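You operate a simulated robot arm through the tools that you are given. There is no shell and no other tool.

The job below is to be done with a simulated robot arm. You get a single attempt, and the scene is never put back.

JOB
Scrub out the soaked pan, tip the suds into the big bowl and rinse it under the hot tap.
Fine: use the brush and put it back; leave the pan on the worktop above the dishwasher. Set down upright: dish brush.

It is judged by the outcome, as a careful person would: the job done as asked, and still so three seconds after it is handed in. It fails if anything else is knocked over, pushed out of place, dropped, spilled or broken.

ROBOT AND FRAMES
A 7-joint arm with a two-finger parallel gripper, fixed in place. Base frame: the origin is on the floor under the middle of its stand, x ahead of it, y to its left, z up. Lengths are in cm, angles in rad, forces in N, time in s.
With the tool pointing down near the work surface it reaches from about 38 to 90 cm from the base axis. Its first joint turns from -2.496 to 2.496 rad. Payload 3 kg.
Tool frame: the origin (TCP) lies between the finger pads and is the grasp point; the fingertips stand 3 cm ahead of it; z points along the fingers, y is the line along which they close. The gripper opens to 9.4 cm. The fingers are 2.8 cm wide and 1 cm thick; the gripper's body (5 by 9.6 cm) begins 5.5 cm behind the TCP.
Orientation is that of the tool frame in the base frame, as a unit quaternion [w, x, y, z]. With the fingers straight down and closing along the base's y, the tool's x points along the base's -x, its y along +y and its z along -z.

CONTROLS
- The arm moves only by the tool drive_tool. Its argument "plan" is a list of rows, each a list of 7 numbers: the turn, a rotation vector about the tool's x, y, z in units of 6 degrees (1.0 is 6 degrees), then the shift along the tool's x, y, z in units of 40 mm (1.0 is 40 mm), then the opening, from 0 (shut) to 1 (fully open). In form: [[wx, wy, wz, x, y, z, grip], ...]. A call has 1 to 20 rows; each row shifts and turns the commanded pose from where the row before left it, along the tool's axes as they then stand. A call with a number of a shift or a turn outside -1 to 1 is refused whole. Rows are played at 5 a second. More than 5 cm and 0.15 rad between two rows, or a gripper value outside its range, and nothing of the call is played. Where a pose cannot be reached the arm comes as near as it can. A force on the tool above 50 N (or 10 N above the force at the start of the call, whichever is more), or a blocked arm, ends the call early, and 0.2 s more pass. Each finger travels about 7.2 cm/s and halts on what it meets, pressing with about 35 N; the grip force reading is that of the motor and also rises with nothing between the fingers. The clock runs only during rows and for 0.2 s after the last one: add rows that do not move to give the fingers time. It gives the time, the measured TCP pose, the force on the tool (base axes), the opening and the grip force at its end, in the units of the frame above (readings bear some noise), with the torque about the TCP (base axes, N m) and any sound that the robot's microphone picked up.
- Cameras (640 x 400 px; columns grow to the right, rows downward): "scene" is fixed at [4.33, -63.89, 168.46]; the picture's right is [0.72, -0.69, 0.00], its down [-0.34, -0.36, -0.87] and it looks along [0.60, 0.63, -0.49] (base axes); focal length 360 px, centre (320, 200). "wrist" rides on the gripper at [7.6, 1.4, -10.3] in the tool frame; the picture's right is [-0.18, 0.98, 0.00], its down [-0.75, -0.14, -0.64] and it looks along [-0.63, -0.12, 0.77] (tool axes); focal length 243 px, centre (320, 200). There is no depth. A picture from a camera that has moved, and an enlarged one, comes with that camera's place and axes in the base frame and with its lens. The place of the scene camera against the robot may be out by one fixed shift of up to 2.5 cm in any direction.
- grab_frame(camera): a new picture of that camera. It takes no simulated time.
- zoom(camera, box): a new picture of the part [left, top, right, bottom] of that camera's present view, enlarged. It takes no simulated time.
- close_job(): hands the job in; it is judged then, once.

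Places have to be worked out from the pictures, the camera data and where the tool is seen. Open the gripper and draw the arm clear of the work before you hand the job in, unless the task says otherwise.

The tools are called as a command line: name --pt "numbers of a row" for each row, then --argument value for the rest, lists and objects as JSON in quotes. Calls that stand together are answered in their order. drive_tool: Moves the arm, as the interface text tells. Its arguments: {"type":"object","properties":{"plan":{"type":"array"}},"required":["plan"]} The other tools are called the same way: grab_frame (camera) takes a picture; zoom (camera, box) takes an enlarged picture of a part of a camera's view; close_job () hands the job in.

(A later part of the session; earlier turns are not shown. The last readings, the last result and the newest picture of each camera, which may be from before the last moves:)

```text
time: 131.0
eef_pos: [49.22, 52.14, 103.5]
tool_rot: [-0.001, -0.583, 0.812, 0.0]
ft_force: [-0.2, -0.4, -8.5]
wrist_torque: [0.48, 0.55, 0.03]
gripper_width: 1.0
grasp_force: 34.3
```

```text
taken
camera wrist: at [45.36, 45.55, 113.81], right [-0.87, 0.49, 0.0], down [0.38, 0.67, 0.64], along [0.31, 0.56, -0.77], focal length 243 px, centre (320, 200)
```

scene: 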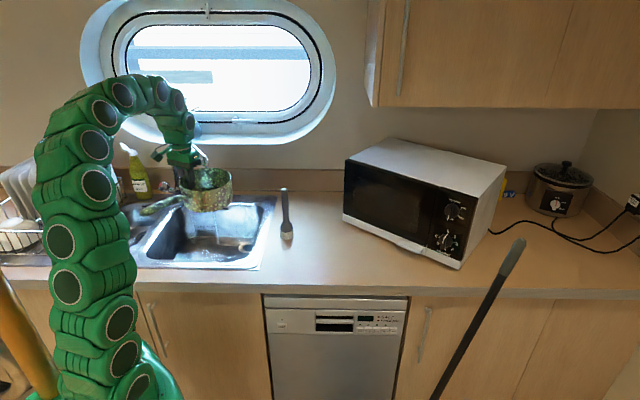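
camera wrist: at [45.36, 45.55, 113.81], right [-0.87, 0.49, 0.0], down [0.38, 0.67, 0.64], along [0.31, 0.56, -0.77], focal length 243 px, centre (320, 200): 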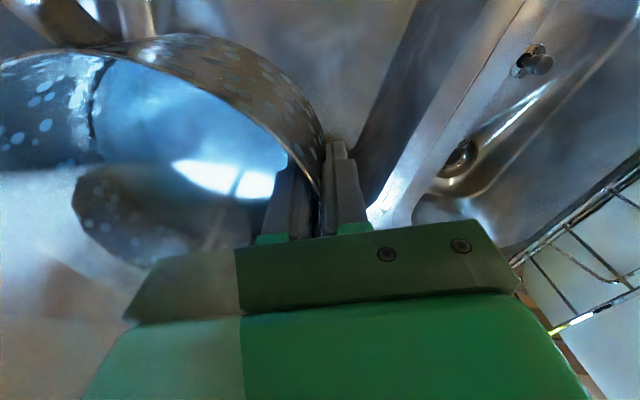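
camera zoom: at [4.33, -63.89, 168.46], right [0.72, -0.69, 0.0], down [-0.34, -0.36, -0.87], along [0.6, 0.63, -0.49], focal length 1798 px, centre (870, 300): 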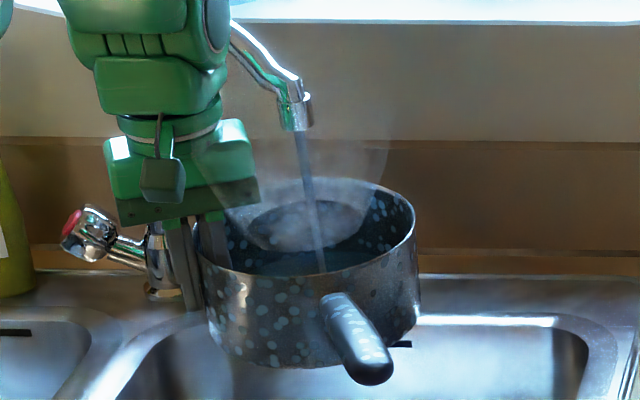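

Most of the film has gone, though spots of suds remain on the metal. I keep it under the hot water longer.

drive_tool --pt "0 0 0 0 0 0 0" --pt "0 0 0 0 0 0 0" --pt "0 0 0 0 0 0 0" --pt "0 0 0 0 0 0 0" --pt "0 0 0 0 0 0 0" --pt "0 0 0 0 0 0 0" --pt "0 0 0 0 0 0 0" --pt "0 0 0 0 0 0 0" --pt "0 0 0 0 0 0 0" --pt "0 0 0 0 0 0 0" --pt "0 0 0 0 0 0 0" --pt "0 0 0 0 0 0 0" --pt "0 0 0 0 0 0 0" --pt "0 0 0 0 0 0 0" --pt "0 0 0 0 0 0 0"

zoom --camera "scene" --box '[160, 140, 260, 220]'

```text
time: 134.2
eef_pos: [49.17, 52.38, 103.59]
tool_rot: [-0.001, -0.582, 0.813, 0.0]
ft_force: [-0.2, 0.7, -11.7]
wrist_torque: [0.55, 0.63, 0.01]
gripper_width: 1.0
grasp_force: 34.7
```

```text
5.00 times, centred on (210, 180) of scene
camera zoom: at [4.33, -63.89, 168.46], right [0.72, -0.69, 0.0], down [-0.34, -0.36, -0.87], along [0.6, 0.63, -0.49], focal length 1798 px, centre (870, 300)
```

zoom: 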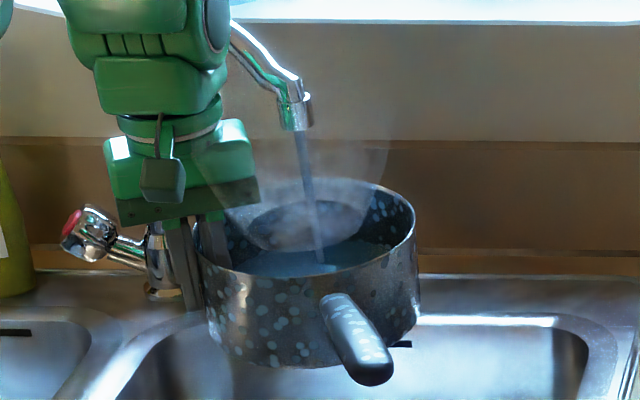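

The pan now holds about half a litre of hot rinse water, and the metal is clean. I back it out from under the spout along the same path and raise it again.

drive_tool --pt "0 0 0 0.2 -0.02 0 0" --pt "0 0 0 0.4 -0.04 0 0" --pt "0 0 0 0.5 -0.04 0 0" --pt "0 0 0 0.5 -0.04 0 0" --pt "0 0 0 0.5 -0.04 0 0" --pt "0 0 0 0.4 -0.03 0 0" --pt "0 0 0 0.3 -0.01 0 0" --pt "0 0 0 0 0 -0.3 0" --pt "0 0 0 0 0 -0.5 0" --pt "0 0 0 0 0 -0.5 0" --pt "0 0 0 0 0 -0.5 0" --pt "0 0 0 0 0 -0.5 0" --pt "0 0 0 0 0 -0.3 0" --pt "0 0 0 0 0 0 0"

zoom --camera "scene" --box '[100, 80, 300, 260]'

grab_frame --camera "wrist"

```text
time: 137.2
eef_pos: [46.58, 41.36, 114.01]
tool_rot: [-0.001, -0.583, 0.813, 0.0]
ft_force: [-0.9, -0.1, -11.1]
wrist_torque: [0.59, 0.65, 0.0]
gripper_width: 1.0
grasp_force: 35.4
```

```text
2.22 times, centred on (200, 170) of scene
camera zoom: at [4.33, -63.89, 168.46], right [0.72, -0.69, 0.0], down [-0.34, -0.36, -0.87], along [0.6, 0.63, -0.49], focal length 799 px, centre (587, 267)
```

zoom: 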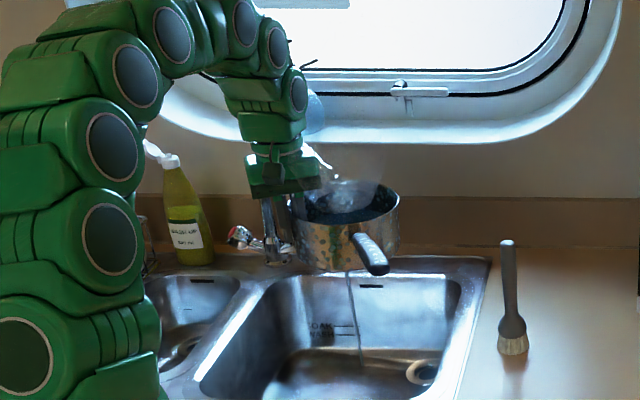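

```text
taken
camera wrist: at [42.66, 34.73, 124.29], right [-0.87, 0.49, 0.0], down [0.38, 0.67, 0.64], along [0.31, 0.56, -0.77], focal length 243 px, centre (320, 200)
```

wrist: 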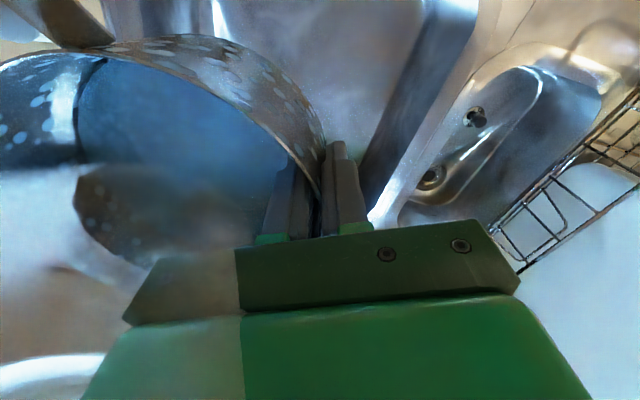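

I yaw the pan back to the pouring orientation, keeping it level.

drive_tool --pt "0 0 0.6 0 0 0 0" --pt "0 0 0.98 0 0 0 0" --pt "0 0 0.98 0 0 0 0" --pt "0 0 0.98 0 0 0 0" --pt "0 0 0.98 0 0 0 0" --pt "0 0 0.98 0 0 0 0" --pt "0 0 0.98 0 0 0 0" --pt "0 0 0.98 0 0 0 0" --pt "0 0 0.98 0 0 0 0" --pt "0 0 0.98 0 0 0 0" --pt "0 0 0.98 0 0 0 0" --pt "0 0 0.98 0 0 0 0" --pt "0 0 0.98 0 0 0 0" --pt "0 0 0.98 0 0 0 0" --pt "0 0 0.98 0 0 0 0" --pt "0 0 0.98 0 0 0 0" --pt "0 0 0.98 0 0 0 0" --pt "0 0 0.98 0 0 0 0" --pt "0 0 0.98 0 0 0 0" --pt "0 0 0.98 0 0 0 0"

drive_tool --pt "0 0 0 0 0.3 0 0" --pt "0 0 0 0 0.5 0 0" --pt "0 0 0 0 0.6 0 0" --pt "0 0 0 0 0.6 0 0" --pt "0 0 0 0 0.35 0 0" --pt "0 0 0 0 0 0 0"

zoom --camera "scene" --box '[100, 80, 300, 260]'

grab_frame --camera "wrist"

```text
time: 141.4
eef_pos: [46.46, 41.37, 114.16]
tool_rot: [0.0, 0.376, 0.927, -0.001]
ft_force: [-1.0, 0.4, -10.9]
wrist_torque: [0.33, -0.82, -0.02]
gripper_width: 1.01
grasp_force: 34.8
```

```text
time: 142.8
eef_pos: [53.18, 48.13, 114.07]
tool_rot: [-0.001, 0.376, 0.927, -0.001]
ft_force: [0.1, 0.0, -11.1]
wrist_torque: [0.35, -0.79, 0.0]
gripper_width: 1.07
grasp_force: 34.9
```

```text
2.22 times, centred on (200, 170) of scene
camera zoom: at [4.33, -63.89, 168.46], right [0.72, -0.69, 0.0], down [-0.34, -0.36, -0.87], along [0.6, 0.63, -0.49], focal length 799 px, centre (587, 267)
```

zoom: 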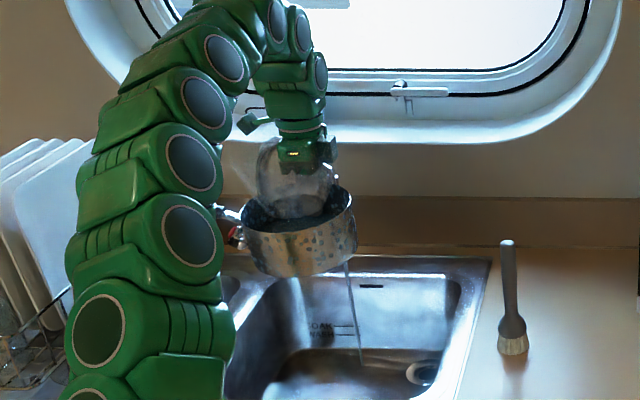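

```text
taken
camera wrist: at [48.61, 54.61, 124.25], right [0.82, 0.58, 0.0], down [0.44, -0.62, 0.64], along [0.37, -0.53, -0.77], focal length 243 px, centre (320, 200)
```

wrist: 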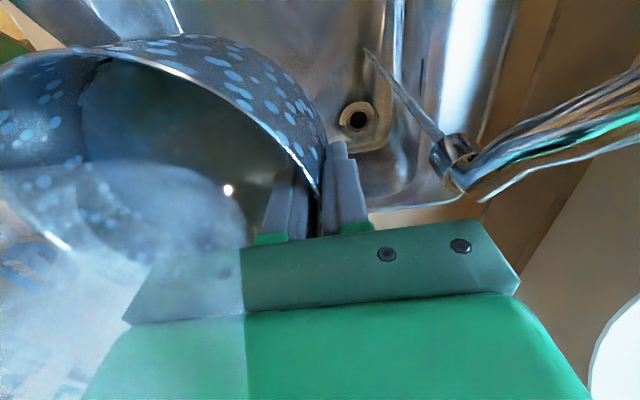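

In position again. I tip the rinse water out into the big bowl in the same way.

drive_tool --pt "-0.4 0 0 0 0 0 0" --pt "-0.7 0 0 0 0 0 0" --pt "-0.7 0 0 0 0 0 0" --pt "-0.7 0 0 0 0 0 0" --pt "-0.7 0 0 0 0 0 0" --pt "-0.7 0 0 0 0 0 0" --pt "-0.7 0 0 0 0 0 0" --pt "-0.7 0 0 0 0 0 0" --pt "-0.6 0 0 0 0 0 0" --pt "-0.6 0 0 0 0 0 0" --pt "-0.6 0 0 0 0 0 0" --pt "-0.6 0 0 0 0 0 0" --pt "-0.7 0 0 0 0 0 0" --pt "-0.7 0 0 0 0 0 0" --pt "-0.7 0 0 0 0 0 0"

zoom --camera "scene" --box '[100, 100, 300, 280]'

grab_frame --camera "wrist"

```text
time: 146.0
eef_pos: [53.01, 48.19, 114.09]
tool_rot: [0.184, 0.328, 0.808, 0.454]
ft_force: [0.6, -0.6, -10.1]
wrist_torque: [-0.03, -0.31, 0.05]
gripper_width: 1.01
grasp_force: 35.8
```

```text
2.22 times, centred on (200, 190) of scene
camera zoom: at [4.33, -63.89, 168.46], right [0.72, -0.69, 0.0], down [-0.34, -0.36, -0.87], along [0.6, 0.63, -0.49], focal length 799 px, centre (587, 222)
```

zoom: 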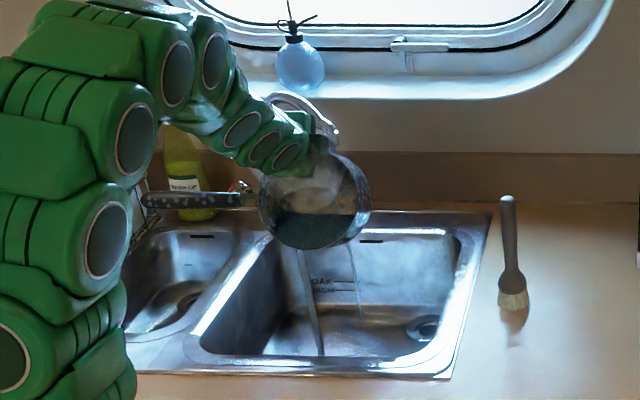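

```text
taken
camera wrist: at [41.9, 47.77, 120.51], right [0.49, 0.24, 0.84], down [0.11, -0.97, 0.21], along [0.87, -0.01, -0.5], focal length 243 px, centre (320, 200)
```

wrist: 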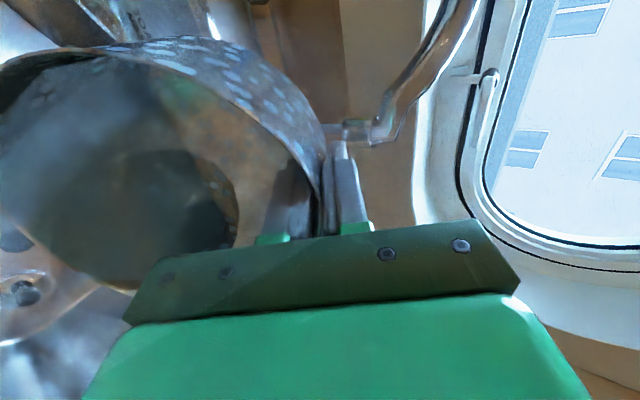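

Rinse water is pouring into the bowl. I continue to 90° and hold for it to drain.

drive_tool --pt "-0.5 0 0 0 0 0 0" --pt "-0.5 0 0 0 0 0 0" --pt "-0.5 0 0 0 0 0 0" --pt "-0.6 0 0 0 0 0 0" --pt "-0.6 0 0 0 0 0 0" --pt "-0.6 0 0 0 0 0 0" --pt "-0.7 0 0 0 0 0 0" --pt "-0.7 0 0 0 0 0 0" --pt "-0.5 0 0 0 0 0 0" --pt "0 0 0 0 0 0 0" --pt "0 0 0 0 0 0 0" --pt "0 0 0 0 0 0 0" --pt "0 0 0 0 0 0 0"

grab_frame --camera "wrist"

grab_frame --camera "scene"

```text
time: 148.8
eef_pos: [53.12, 48.07, 113.93]
tool_rot: [0.266, 0.266, 0.655, 0.655]
ft_force: [0.9, 0.7, -6.9]
wrist_torque: [-0.25, -0.03, -0.01]
gripper_width: 0.96
grasp_force: 34.6
```

```text
taken
camera wrist: at [40.4, 46.13, 115.4], right [0.13, -0.13, 0.98], down [0.09, -0.99, -0.14], along [0.99, 0.11, -0.12], focal length 243 px, centre (320, 200)
```

wrist: 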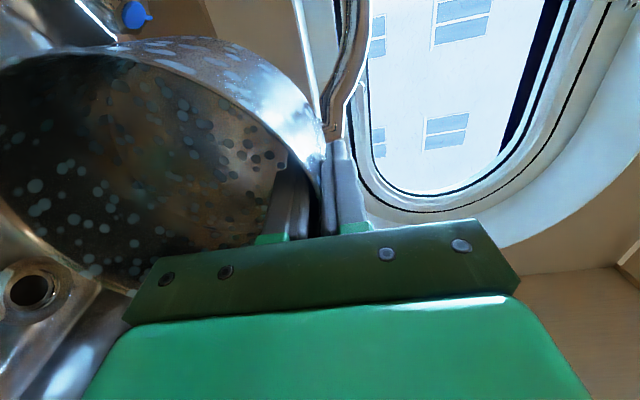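

```text
taken
```

scene: 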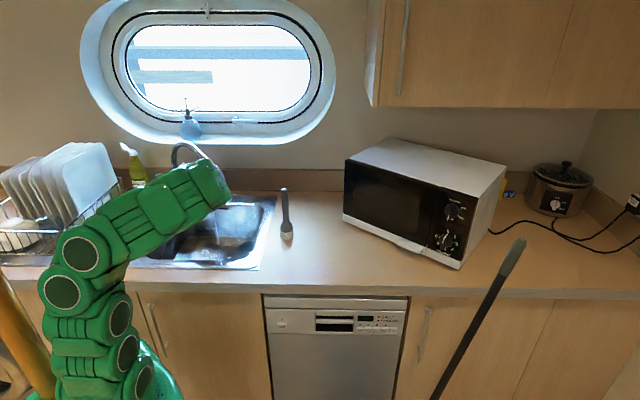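

Drained (6.9 N). I return the pan upright and inspect it closely.

drive_tool --pt "0.5 0 0 0 0 0 0" --pt "1 0 0 0 0 0 0" --pt "1 0 0 0 0 0 0" --pt "1 0 0 0 0 0 0" --pt "1 0 0 0 0 0 0" --pt "1 0 0 0 0 0 0" --pt "1 0 0 0 0 0 0" --pt "1 0 0 0 0 0 0" --pt "1 0 0 0 0 0 0" --pt "1 0 0 0 0 0 0" --pt "1 0 0 0 0 0 0" --pt "1 0 0 0 0 0 0" --pt "1 0 0 0 0 0 0" --pt "1 0 0 0 0 0 0" --pt "1 0 0 0 0 0 0" --pt "0.5 0 0 0 0 0 0" --pt "0 0 0 0 0 0 0"

grab_frame --camera "wrist"

zoom --camera "scene" --box '[150, 120, 250, 200]'

```text
time: 152.4
eef_pos: [53.07, 48.05, 114.06]
tool_rot: [-0.001, 0.376, 0.927, -0.002]
ft_force: [0.6, 0.1, -6.2]
wrist_torque: [0.19, -0.47, -0.03]
gripper_width: 1.0
grasp_force: 35.0
```

```text
taken
camera wrist: at [48.57, 54.54, 124.18], right [0.82, 0.58, 0.0], down [0.44, -0.62, 0.64], along [0.37, -0.53, -0.77], focal length 243 px, centre (320, 200)
```

wrist: 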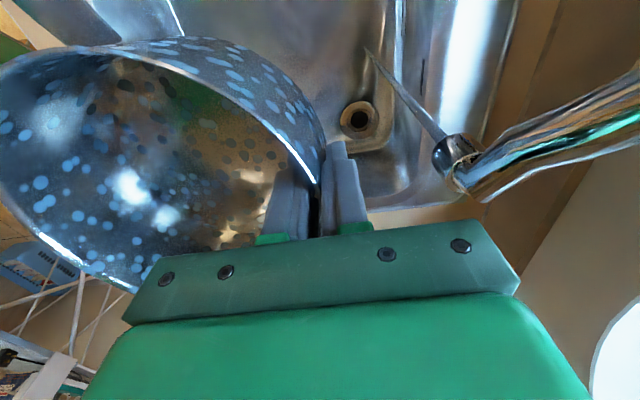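

```text
5.00 times, centred on (200, 160) of scene
camera zoom: at [4.33, -63.89, 168.46], right [0.72, -0.69, 0.0], down [-0.34, -0.36, -0.87], along [0.6, 0.63, -0.49], focal length 1798 px, centre (920, 400)
```

zoom: 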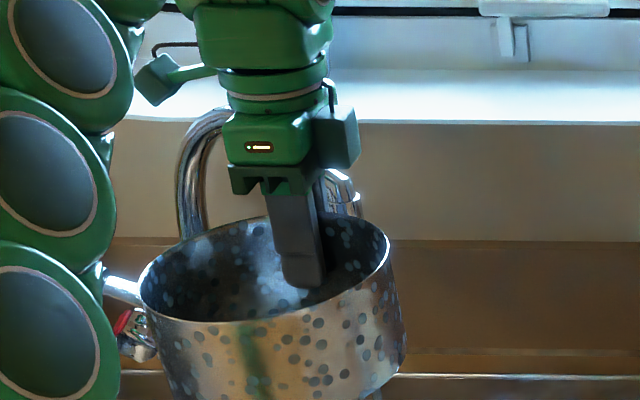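

The pan is bright, clean metal with only water drops left. I carry it back along the same path at z=118, first away from the spout.

drive_tool --pt "0 0 0 -0.015 -0.316 -0.325 0" --pt "0 0 0 -0.015 -0.316 -0.325 0" --pt "0 0 0 -0.015 -0.316 -0.325 0" --pt "0 0 0 -0.24 -0.125 0 0" --pt "0 0 0 -0.471 -0.249 0 0" --pt "0 0 0 -0.471 -0.249 0 0" --pt "0 0 0 -0.471 -0.249 0 0" --pt "0 0 0 -0.471 -0.249 0 0" --pt "0 0 0 -0.471 -0.249 0 0" --pt "0 0 0 -0.471 -0.249 0 0" --pt "0 0 0 -0.471 -0.249 0 0" --pt "0 0 0 -0.24 -0.125 0 0" --pt "0 0 0 0 0 0 0"

drive_tool --pt "0 0 -0.5 0 0 0 0" --pt "0 0 -0.97 0 0 0 0" --pt "0 0 -0.97 0 0 0 0" --pt "0 0 -0.97 0 0 0 0" --pt "0 0 -0.97 0 0 0 0" --pt "0 0 -0.97 0 0 0 0" --pt "0 0 -0.97 0 0 0 0" --pt "0 0 -0.97 0 0 0 0" --pt "0 0 -0.97 0 0 0 0" --pt "0 0 -0.97 0 0 0 0" --pt "0 0 -0.97 0 0 0 0" --pt "0 0 -0.47 0 0 0 0" --pt "0 0 0 0 0 0 0"

grab_frame --camera "scene"

grab_frame --camera "wrist"

```text
time: 155.2
eef_pos: [55.76, 28.98, 118.15]
tool_rot: [-0.001, 0.376, 0.927, -0.002]
ft_force: [-0.1, -0.5, -7.9]
wrist_torque: [0.2, -0.5, 0.01]
gripper_width: 0.99
grasp_force: 34.8
```

```text
time: 158.0
eef_pos: [55.76, 29.11, 117.91]
tool_rot: [0.0, -0.173, 0.985, -0.001]
ft_force: [0.3, -0.1, -8.0]
wrist_torque: [0.59, -0.05, 0.02]
gripper_width: 0.98
grasp_force: 35.2
```

```text
taken
```

scene: 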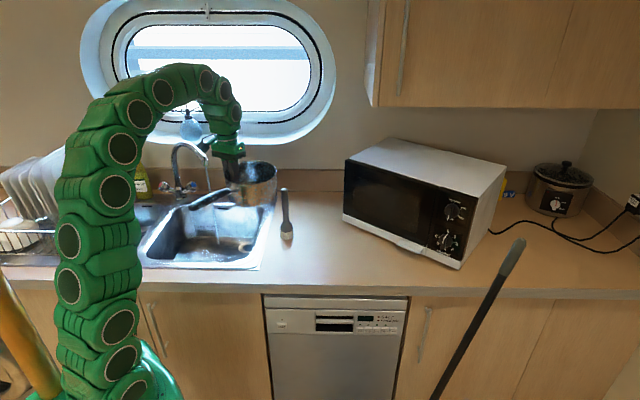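

```text
taken
camera wrist: at [48.13, 27.92, 128.13], right [-0.16, 0.99, 0.0], down [0.76, 0.13, 0.64], along [0.63, 0.1, -0.77], focal length 243 px, centre (320, 200)
```

wrist: 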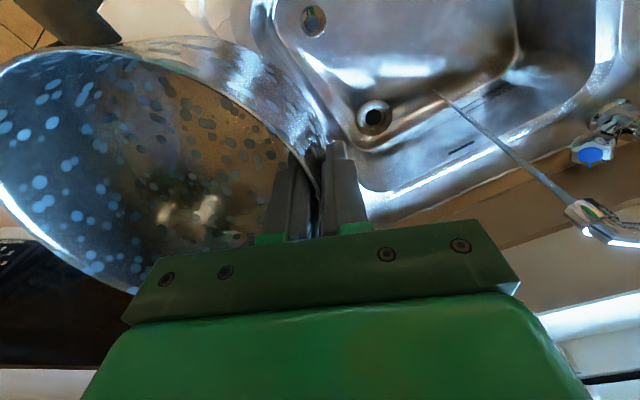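

Everything is steady. I retrace the path back over the worktop above the dishwasher.

drive_tool --pt "0 0 0 0 -0.2 0 0" --pt "0 0 0 0.046 -0.4 0 0" --pt "0 0 0 0.046 -0.565 0 0" --pt "0 0 0 0.046 -0.565 0 0" --pt "0 0 0 0.046 -0.565 0 0" --pt "0 0 0 0.046 -0.565 0 0" --pt "0 0 0 0.046 -0.565 0 0" --pt "0 0 0 -0.107 -0.508 0 0" --pt "0 0 0 -0.214 -0.508 0 0" --pt "0 0 0 -0.214 -0.508 0 0" --pt "0 0 0 -0.214 -0.508 0 0" --pt "0 0 0 -0.214 -0.508 0 0" --pt "0 0 0 -0.214 -0.508 0 0" --pt "0 0 0 -0.147 -0.254 0 0" --pt "0 0 0 0 0 0 0"

drive_tool --pt "0 0 0 0 0 0.3 0" --pt "0 0 0 0 0 0.6 0" --pt "0 0 0 0 0 0.7 0" --pt "0 0 0 0 0 0.7 0" --pt "0 0 0 0 0 0.7 0" --pt "0 0 0 0 0 0.7 0" --pt "0 0 0 0 0 0.5 0" --pt "0 0 0 0 0 0.4 0" --pt "0 0 0 0 0 0.3 0" --pt "0 0 0 0 0 0 0"

zoom --camera "scene" --box '[250, 150, 400, 300]'

grab_frame --camera "wrist"

```text
time: 161.2
eef_pos: [69.02, 5.27, 117.9]
tool_rot: [-0.001, -0.174, 0.985, -0.001]
ft_force: [-0.6, -1.3, -6.8]
wrist_torque: [0.55, -0.05, -0.02]
gripper_width: 0.98
grasp_force: 34.5
```

```text
time: 163.4
eef_pos: [68.91, 5.17, 98.53]
tool_rot: [-0.001, -0.174, 0.985, -0.001]
ft_force: [0.0, -0.5, -7.2]
wrist_torque: [0.54, -0.04, 0.03]
gripper_width: 1.0
grasp_force: 34.8
```

```text
2.67 times, centred on (325, 225) of scene
camera zoom: at [4.33, -63.89, 168.46], right [0.72, -0.69, 0.0], down [-0.34, -0.36, -0.87], along [0.6, 0.63, -0.49], focal length 959 px, centre (307, 133)
```

zoom: 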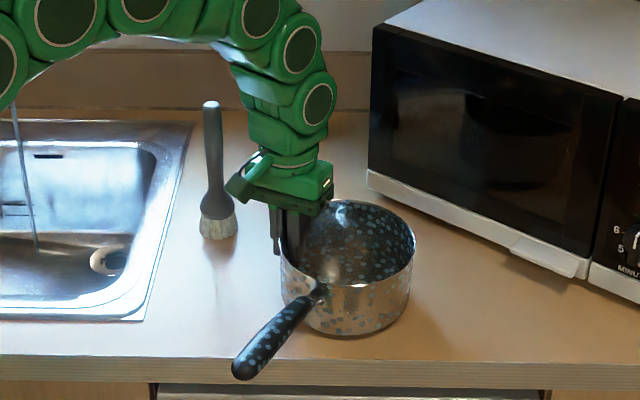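

```text
taken
camera wrist: at [61.23, 3.98, 108.63], right [-0.16, 0.99, 0.0], down [0.76, 0.13, 0.64], along [0.63, 0.1, -0.77], focal length 243 px, centre (320, 200)
```

wrist: 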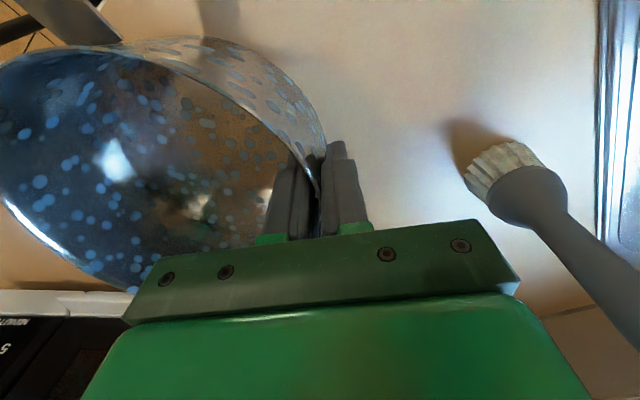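

The pan is just above the worktop, with the handle side drooping a degree or two. I lower it in small steps until it touches.

drive_tool --pt "0 0 0 0 0 0.15 0" --pt "0 0 0 0 0 0.1 0" --pt "0 0 0 0 0 0 0"

drive_tool --pt "0 0 0 0 0 0.07 0" --pt "0 0 0 0 0 0 0"

drive_tool --pt "0 0 0 0 0 0.05 0" --pt "0 0 0 0 0 0 0"

```text
time: 164.2
eef_pos: [68.94, 5.1, 97.35]
tool_rot: [0.0, -0.175, 0.985, -0.001]
ft_force: [1.3, 1.9, 5.1]
wrist_torque: [-0.58, 0.08, 0.13]
gripper_width: 0.98
grasp_force: 35.1
```

```text
time: 164.8
eef_pos: [68.96, 5.17, 97.16]
tool_rot: [0.0, -0.174, 0.985, -0.001]
ft_force: [4.0, 6.7, 16.7]
wrist_torque: [-1.2, 0.6, 0.13]
gripper_width: 1.02
grasp_force: 34.8
```

```text
time: 165.4
eef_pos: [68.93, 5.1, 96.93]
tool_rot: [0.0, -0.174, 0.985, -0.001]
ft_force: [7.6, 4.7, 18.7]
wrist_torque: [-1.16, 0.59, 0.32]
gripper_width: 1.07
grasp_force: 35.1
```

It's resting on the worktop now. I check that it sits flat before releasing.

zoom --camera "scene" --box '[270, 190, 380, 300]'

```text
3.64 times, centred on (325, 245) of scene
camera zoom: at [4.33, -63.89, 168.46], right [0.72, -0.69, 0.0], down [-0.34, -0.36, -0.87], along [0.6, 0.63, -0.49], focal length 1308 px, centre (302, 36)
```

zoom: 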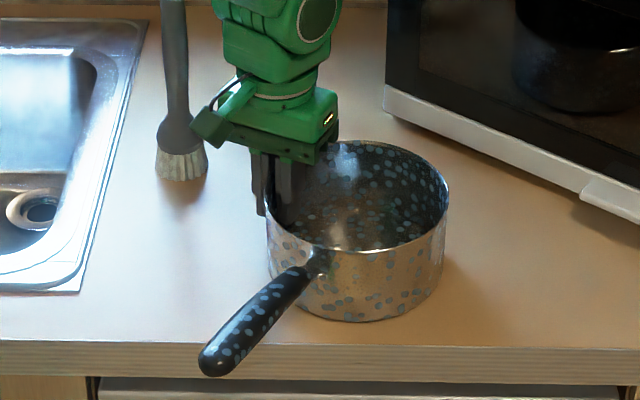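

It sits flat, with the front of the base well back from the worktop edge. I ease the pressure and open the fingers.

drive_tool --pt "0 0 0 0 0 -0.02 0" --pt "0 0 0 0 0 0 0.13" --pt "0 0 0 0 0 0 0.2" --pt "0 0 0 0 0 0 0.35" --pt "0 0 0 0 0 0 0.5" --pt "0 0 0 0 0 0 0.65" --pt "0 0 0 0 0 0 0.65"

grab_frame --camera "wrist"

zoom --camera "scene" --box '[250, 150, 400, 300]'

```text
time: 167.0
eef_pos: [68.98, 5.25, 97.07]
tool_rot: [-0.001, -0.173, 0.985, -0.001]
ft_force: [-0.4, -0.8, 0.1]
wrist_torque: [0.0, 0.01, 0.0]
gripper_width: 6.15
grasp_force: 0.0
```

```text
taken
camera wrist: at [61.23, 3.99, 107.17], right [-0.16, 0.99, 0.0], down [0.76, 0.13, 0.64], along [0.63, 0.1, -0.77], focal length 243 px, centre (320, 200)
```

wrist: 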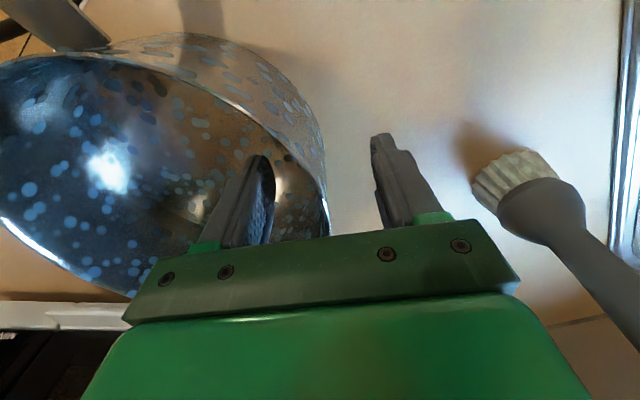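

```text
2.67 times, centred on (325, 225) of scene
camera zoom: at [4.33, -63.89, 168.46], right [0.72, -0.69, 0.0], down [-0.34, -0.36, -0.87], along [0.6, 0.63, -0.49], focal length 959 px, centre (307, 133)
```

zoom: 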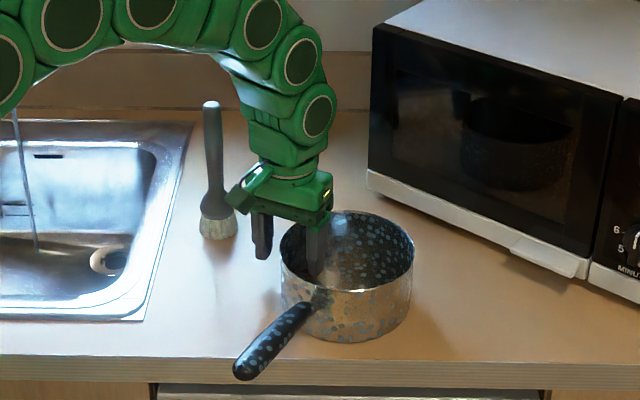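

The pan stays put. I lift the hand straight out and travel back toward the tap to shut the hot water off.

drive_tool --pt "0 0 0 0 0 -0.5 0.65" --pt "0 0 0 0 0 -0.8 0.65" --pt "0 0 0 0 0 -0.9 0.65" --pt "0 0 0 0 0 -0.9 0.65" --pt "0 0 0 0 0 -0.9 0.8" --pt "0 0 0 0 0 -0.9 1" --pt "0 0 0 0.7 0.4 0 1" --pt "0 0 0 0.7 0.4 0 1" --pt "0 0 0 0.7 0.4 0 1" --pt "0 0 0 0.7 0.4 0 1" --pt "0 0 0 0.7 0.4 0 1" --pt "0 0 0 0 0 0 1"

zoom --camera "scene" --box '[230, 150, 410, 310]'

```text
time: 169.6
eef_pos: [53.07, 8.09, 116.6]
tool_rot: [0.0, -0.174, 0.985, -0.001]
ft_force: [0.1, 0.4, 1.3]
wrist_torque: [0.02, -0.05, -0.01]
gripper_width: 9.39
grasp_force: 0.0
```

```text
2.50 times, centred on (320, 230) of scene
camera zoom: at [4.33, -63.89, 168.46], right [0.72, -0.69, 0.0], down [-0.34, -0.36, -0.87], along [0.6, 0.63, -0.49], focal length 899 px, centre (320, 125)
```

zoom: 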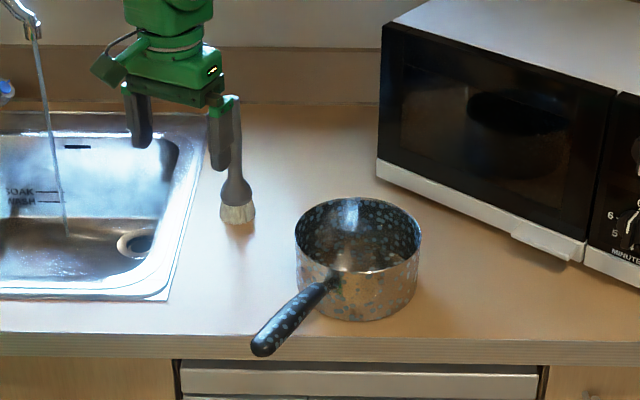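

The pan is in place above the dishwasher, empty and upright, and the brush is untouched. I travel to the staging point and take up the tap orientation again.

drive_tool --pt "0 0 0 -0.0885 0.867 -0.027 1" --pt "0 0 0 -0.0885 0.867 -0.027 1" --pt "0 0 0 -0.0885 0.867 -0.027 1" --pt "0 0 0 -0.0885 0.867 -0.027 1" --pt "0 0 0 -0.0885 0.867 -0.027 1" --pt "0 0 0 -0.0885 0.867 -0.027 1" --pt "0 0 0 -0.0885 0.867 -0.027 1" --pt "0 0 0 -0.0885 0.867 -0.027 1" --pt "0 0 0 -0.0885 0.867 -0.027 1" --pt "0 0 0 -0.0885 0.867 -0.027 1" --pt "0 0 0 -0.0885 0.867 -0.027 1" --pt "0 0 0 -0.0885 0.867 -0.027 1" --pt "0 0 0 -0.0885 0.867 -0.027 1" --pt "0 0 0 0 0 0 1"

drive_tool --pt "-0.481 -0.175 0.839 0 0 0 1" --pt "-0.481 -0.175 0.839 0 0 0 1" --pt "-0.481 -0.175 0.839 0 0 0 1" --pt "-0.481 -0.175 0.839 0 0 0 1" --pt "-0.481 -0.175 0.839 0 0 0 1" --pt "-0.481 -0.175 0.839 0 0 0 1" --pt "-0.481 -0.175 0.839 0 0 0 1" --pt "-0.481 -0.175 0.839 0 0 0 1" --pt "-0.481 -0.175 0.839 0 0 0 1" --pt "-0.481 -0.175 0.839 0 0 0 1" --pt "-0.481 -0.175 0.839 0 0 0 1" --pt "-0.481 -0.175 0.839 0 0 0 1" --pt "-0.481 -0.175 0.839 0 0 0 1" --pt "-0.481 -0.175 0.839 0 0 0 1" --pt "-0.481 -0.175 0.839 0 0 0 1" --pt "-0.481 -0.175 0.839 0 0 0 1" --pt "-0.481 -0.175 0.839 0 0 0 1" --pt "0 0 0 0 0 0 0.8" --pt "0 0 0 0 0 0 0.62"

grab_frame --camera "wrist"

```text
time: 172.6
eef_pos: [42.04, 52.02, 117.93]
tool_rot: [-0.001, -0.173, 0.985, 0.0]
ft_force: [0.3, -0.2, 0.3]
wrist_torque: [0.01, -0.01, -0.02]
gripper_width: 9.4
grasp_force: 0.0
```

```text
time: 176.6
eef_pos: [42.84, 51.67, 117.75]
tool_rot: [0.024, 0.562, 0.729, 0.392]
ft_force: [1.0, 0.1, -0.3]
wrist_torque: [0.01, -0.01, 0.03]
gripper_width: 5.86
grasp_force: 0.1
```

```text
taken
camera wrist: at [36.31, 52.7, 128.7], right [0.85, -0.09, 0.51], down [-0.14, -0.99, 0.06], along [0.5, -0.12, -0.86], focal length 243 px, centre (320, 200)
```

wrist: 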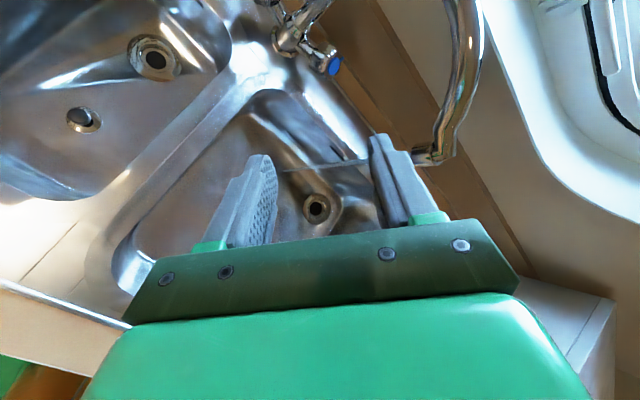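

The orientation reads slightly off the target. I hold a moment and read it again.

drive_tool --pt "0 0 0 0 0 0 0.62" --pt "0 0 0 0 0 0 0.62" --pt "0 0 0 0 0 0 0.62"

```text
time: 177.4
eef_pos: [42.73, 51.72, 117.89]
tool_rot: [0.023, 0.56, 0.729, 0.393]
ft_force: [-0.2, -0.2, 0.3]
wrist_torque: [0.02, -0.02, 0.0]
gripper_width: 5.84
grasp_force: 0.0
```

It settled about 6° off. I move on to the standoff in front of the knob and will correct the orientation there.

drive_tool --pt "0 0 0 0.437 -0.238 0.805 0.62" --pt "0 0 0 0.437 -0.238 0.805 0.62" --pt "0 0 0 0.437 -0.238 0.805 0.62" --pt "0 0 0 0.437 -0.238 0.805 0.62" --pt "0 0 0 0.437 -0.238 0.805 0.62" --pt "0 0 0 0 0 0 0.62" --pt "0 0 0 0 0 0 0.62"

grab_frame --camera "wrist"

```text
time: 179.0
eef_pos: [42.99, 67.08, 106.82]
tool_rot: [0.069, 0.533, 0.746, 0.393]
ft_force: [0.4, -0.7, -0.3]
wrist_torque: [0.0, 0.01, 0.02]
gripper_width: 5.85
grasp_force: 0.1
```

```text
taken
camera wrist: at [35.39, 68.53, 117.07], right [0.81, -0.04, 0.59], down [-0.12, -0.99, 0.11], along [0.58, -0.16, -0.8], focal length 243 px, centre (320, 200)
```

wrist: 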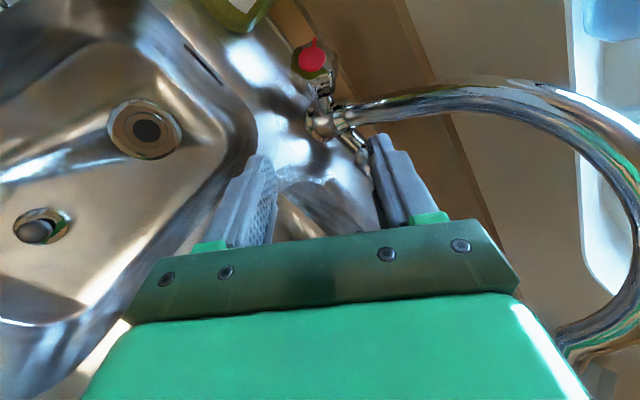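

The orientation is now exactly on target. I line up laterally and move to about 8 cm short of the knob.

drive_tool --pt "0 0 0 0.3 -0.025 0.4 0.62" --pt "0 0 0 0.3 -0.025 0.4 0.62" --pt "0 0 0 0 0 0.45 0.62" --pt "0 0 0 0 0 0 0.62"

grab_frame --camera "wrist"

zoom --camera "scene" --box '[120, 140, 220, 220]'

```text
time: 180.0
eef_pos: [44.51, 71.56, 103.89]
tool_rot: [0.07, 0.534, 0.745, 0.394]
ft_force: [0.1, -0.7, 0.3]
wrist_torque: [-0.01, -0.04, -0.03]
gripper_width: 5.85
grasp_force: 0.1
```

```text
taken
camera wrist: at [36.94, 73.1, 114.22], right [0.81, -0.04, 0.59], down [-0.12, -0.99, 0.1], along [0.58, -0.16, -0.8], focal length 243 px, centre (320, 200)
```

wrist: 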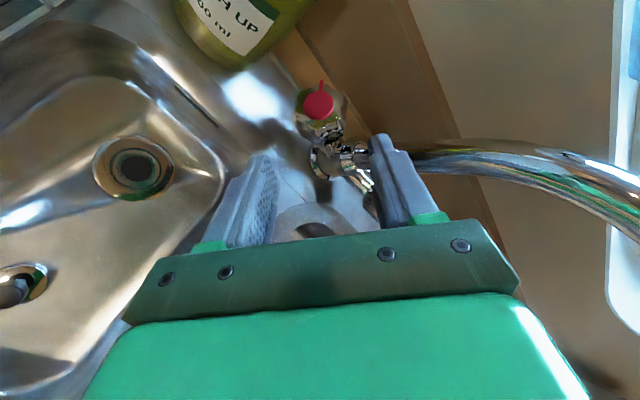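

```text
5.00 times, centred on (170, 180) of scene
camera zoom: at [4.33, -63.89, 168.46], right [0.72, -0.69, 0.0], down [-0.34, -0.36, -0.87], along [0.6, 0.63, -0.49], focal length 1798 px, centre (1070, 300)
```

zoom: 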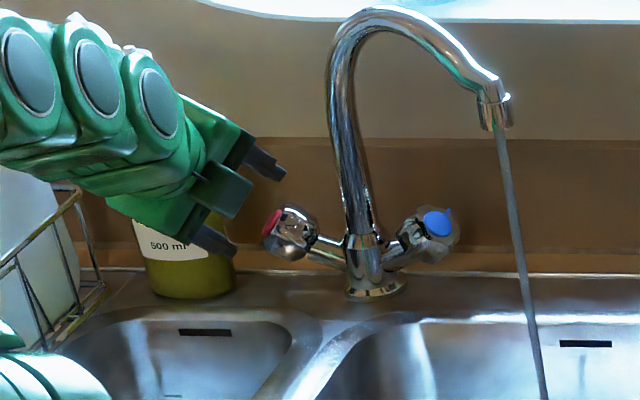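

Aligned: the knob is straight ahead between the fingers. I advance 8 cm to the same grip pose as before.

drive_tool --pt "0 0 0 0.02 0 0.5 0.62" --pt "0 0 0 0.015 0 0.5 0.62" --pt "0 0 0 0 0 0.5 0.62" --pt "0 0 0 0 0 0.5 0.62" --pt "0 0 0 0 0 0 0.62"

grab_frame --camera "wrist"

```text
time: 181.2
eef_pos: [48.62, 75.78, 98.46]
tool_rot: [0.069, 0.534, 0.745, 0.394]
ft_force: [-0.4, -0.4, -0.7]
wrist_torque: [-0.01, 0.04, -0.01]
gripper_width: 5.85
grasp_force: 0.0
```

```text
taken
camera wrist: at [41.08, 77.3, 108.71], right [0.81, -0.04, 0.59], down [-0.12, -0.99, 0.11], along [0.58, -0.16, -0.8], focal length 243 px, centre (320, 200)
```

wrist: 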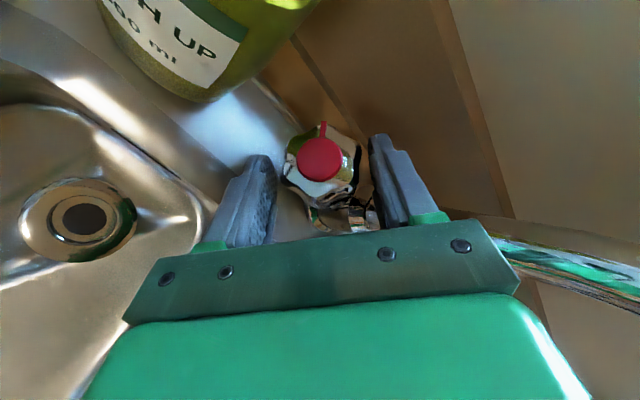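

Same view as when I released it. I close on the knob.

drive_tool --pt "0 0 0 0 0 0 0.5" --pt "0 0 0 0 0 0 0.4" --pt "0 0 0 0 0 0 0.2" --pt "0 0 0 0 0 0 0" --pt "0 0 0 0 0 0 0"

drive_tool --pt "-0.4 0 0.3 0 -0.016 0 0" --pt "-0.4 0 0.3 0 -0.016 0 0" --pt "-0.4 0 0.3 0 -0.016 0 0" --pt "-0.4 0 0.3 0 -0.016 0 0" --pt "0 0 0 0 0 0 0"

zoom --camera "scene" --box '[120, 140, 220, 220]'

```text
time: 182.4
eef_pos: [48.71, 75.85, 98.54]
tool_rot: [0.069, 0.534, 0.745, 0.394]
ft_force: [18.9, 7.3, 15.0]
wrist_torque: [0.19, 0.91, -0.81]
gripper_width: 4.45
grasp_force: 44.6
```

```text
time: 183.5
eef_pos: [48.05, 74.12, 98.83]
tool_rot: [0.084, 0.569, 0.682, 0.452]
ft_force: [7.0, 13.3, -7.0]
wrist_torque: [0.92, 0.49, 0.67]
gripper_width: 4.32
grasp_force: 44.3
out of reach, approached as far as the arm can: row 4
stopped in row 5: the force on the tool passed its limit at 66 N (the readings are from after the stop); the commanded pose is now the measured one
```

```text
5.00 times, centred on (170, 180) of scene
camera zoom: at [4.33, -63.89, 168.46], right [0.72, -0.69, 0.0], down [-0.34, -0.36, -0.87], along [0.6, 0.63, -0.49], focal length 1798 px, centre (1070, 300)
```

zoom: 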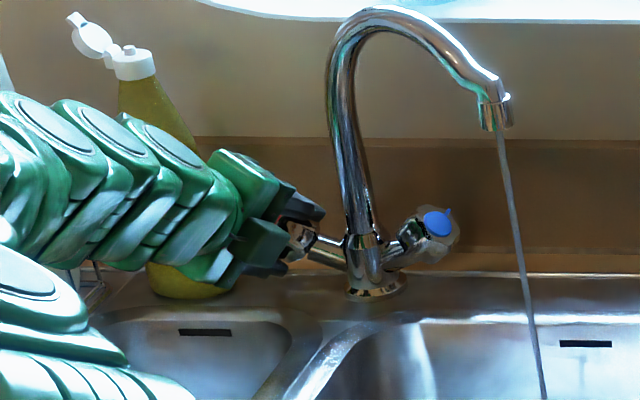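

The arm hit a reach limit in this posture, and the force stop triggered at about 11° of turn. I let go of the knob and look before trying from the posture that worked earlier.

drive_tool --pt "0 0 0 0 0 0 0.5" --pt "0 0 0 0 0 0 0.62" --pt "0 0 0 0 0 0 0.62"

grab_frame --camera "wrist"

grab_frame --camera "scene"

```text
time: 184.3
eef_pos: [47.98, 74.19, 98.84]
tool_rot: [0.084, 0.568, 0.683, 0.452]
ft_force: [-0.5, 0.2, -0.2]
wrist_torque: [-0.01, 0.02, -0.01]
gripper_width: 5.84
grasp_force: 0.0
```

```text
taken
camera wrist: at [39.96, 75.27, 108.75], right [0.75, -0.21, 0.63], down [-0.25, -0.97, -0.03], along [0.61, -0.13, -0.78], focal length 243 px, centre (320, 200)
```

wrist: 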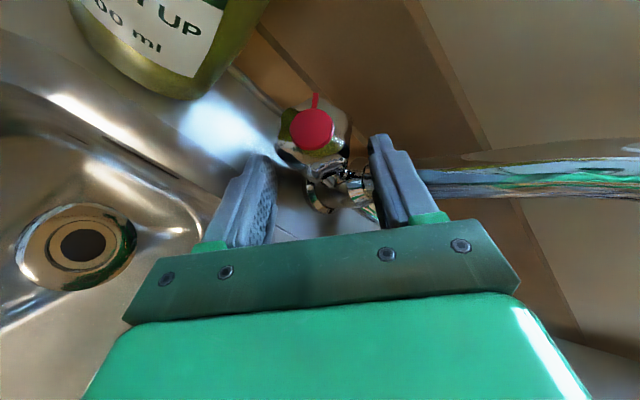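

```text
taken
```

scene: 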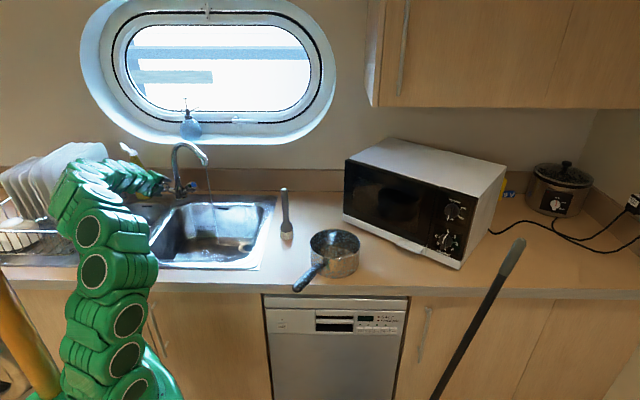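

The forearm now runs close to the dish rack. I zoom in to check it isn't touching the plates.

zoom --camera "scene" --box '[0, 130, 200, 280]'

```text
2.67 times, centred on (100, 205) of scene
camera zoom: at [4.33, -63.89, 168.46], right [0.72, -0.69, 0.0], down [-0.34, -0.36, -0.87], along [0.6, 0.63, -0.49], focal length 959 px, centre (907, 187)
```

zoom: 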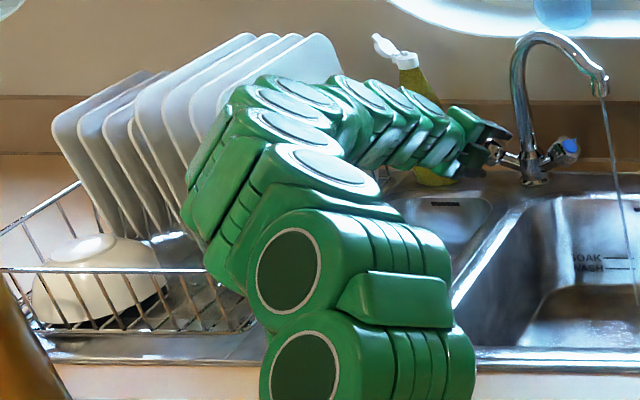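

The plates are undisturbed. The knob has already turned back about halfway. I back off 3 cm, rotate the hand about 16° the other way (the direction with room) so I can re-grip and turn the remaining part within reach.

drive_tool --pt "0 0 0 0 0 -0.4 0.62" --pt "0 0 0 0 0 -0.35 0.62" --pt "0.53 0 -0.4 0 0 0 0.62" --pt "0.53 0 -0.4 0 0 0 0.62" --pt "0.53 0 -0.4 0 0 0 0.62" --pt "0.53 0 -0.4 0 0 0 0.62" --pt "0 0 0 0 0 0 0.62"

grab_frame --camera "wrist"

zoom --camera "scene" --box '[0, 130, 220, 280]'

```text
time: 185.9
eef_pos: [46.27, 72.58, 100.51]
tool_rot: [0.057, 0.515, 0.774, 0.365]
ft_force: [0.4, -0.1, 1.1]
wrist_torque: [0.01, -0.01, 0.02]
gripper_width: 5.83
grasp_force: 0.0
```

```text
taken
camera wrist: at [38.84, 74.14, 111.01], right [0.83, 0.05, 0.56], down [-0.06, -0.98, 0.16], along [0.56, -0.17, -0.81], focal length 243 px, centre (320, 200)
```

wrist: 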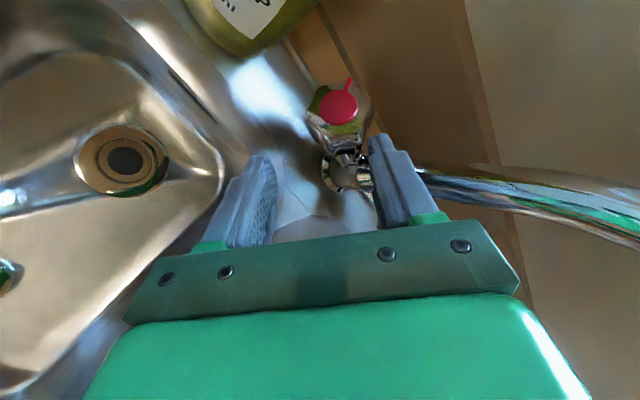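

```text
2.67 times, centred on (110, 205) of scene
camera zoom: at [4.33, -63.89, 168.46], right [0.72, -0.69, 0.0], down [-0.34, -0.36, -0.87], along [0.6, 0.63, -0.49], focal length 959 px, centre (880, 187)
```

zoom: 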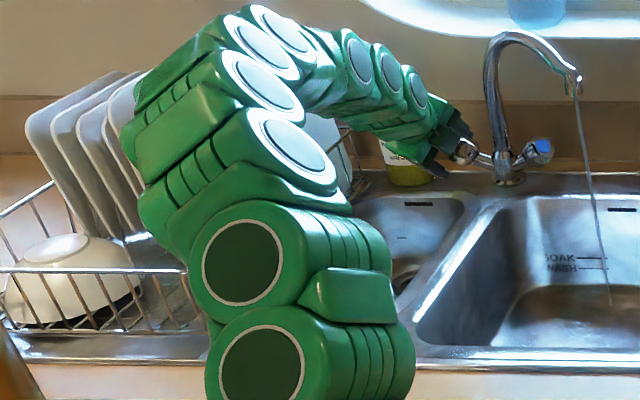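

I centre on the knob and advance to grip depth again.

drive_tool --pt "0 0 0 0.25 0.3375 0 0.62" --pt "0 0 0 0 0 0.4 0.62" --pt "0 0 0 0 0 0.4 0.62" --pt "0 0 0 0 0 0.27 0.62" --pt "0 0 0 0 0 0 0.62"

grab_frame --camera "wrist"

```text
time: 187.1
eef_pos: [48.72, 75.83, 98.58]
tool_rot: [0.059, 0.515, 0.773, 0.365]
ft_force: [-0.7, 0.4, 0.8]
wrist_torque: [0.03, 0.01, 0.02]
gripper_width: 5.82
grasp_force: 0.0
```

```text
taken
camera wrist: at [41.5, 77.36, 109.02], right [0.83, 0.05, 0.56], down [-0.06, -0.98, 0.16], along [0.56, -0.17, -0.81], focal length 243 px, centre (320, 200)
```

wrist: 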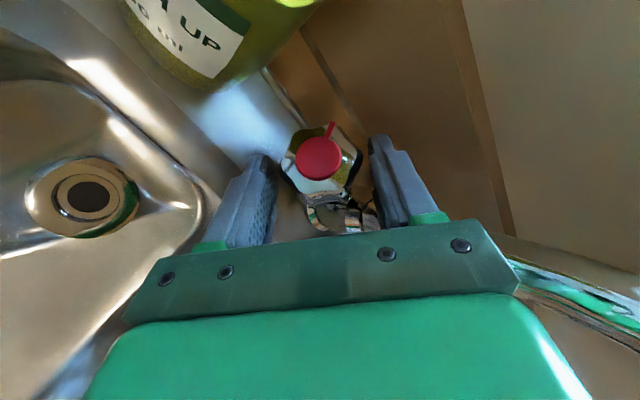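

Centred. I close on the knob and check how it seats.

drive_tool --pt "0 0 0 0 0 0 0.5" --pt "0 0 0 0 0 0 0.4" --pt "0 0 0 0 0 0 0.2" --pt "0 0 0 0 0 0 0" --pt "0 0 0 0 0 0 0"

zoom --camera "wrist" --box '[240, 90, 400, 240]'

zoom --camera "scene" --box '[140, 130, 240, 210]'

```text
time: 188.3
eef_pos: [48.85, 75.8, 98.6]
tool_rot: [0.058, 0.515, 0.773, 0.366]
ft_force: [18.3, 7.2, 12.3]
wrist_torque: [0.44, 1.3, -0.75]
gripper_width: 4.49
grasp_force: 45.1
```

```text
2.67 times, centred on (320, 165) of wrist
camera zoom: at [41.57, 77.34, 109.1], right [0.83, 0.04, 0.56], down [-0.06, -0.99, 0.16], along [0.56, -0.17, -0.81], focal length 647 px, centre (320, 293)
```

zoom: 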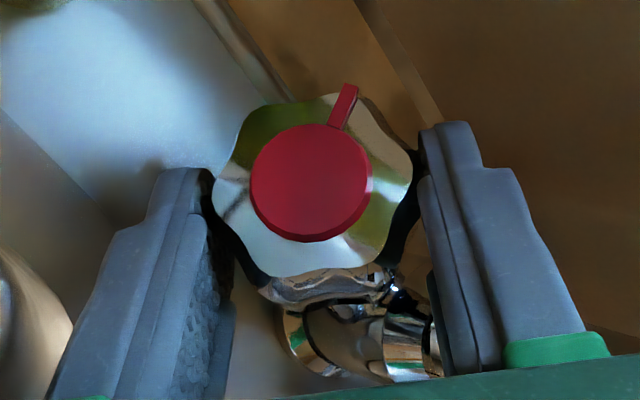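

```text
5.00 times, centred on (190, 170) of scene
camera zoom: at [4.33, -63.89, 168.46], right [0.72, -0.69, 0.0], down [-0.34, -0.36, -0.87], along [0.6, 0.63, -0.49], focal length 1798 px, centre (970, 350)
```

zoom: 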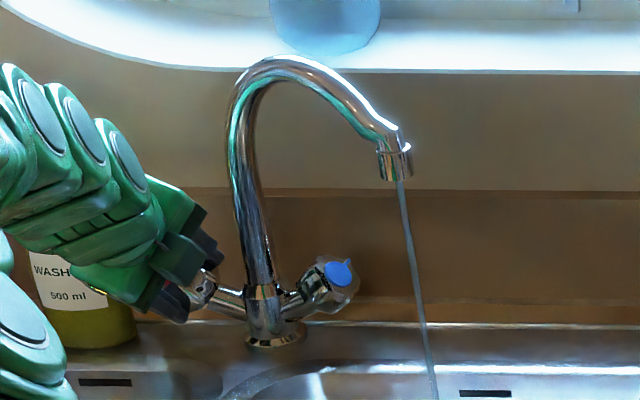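

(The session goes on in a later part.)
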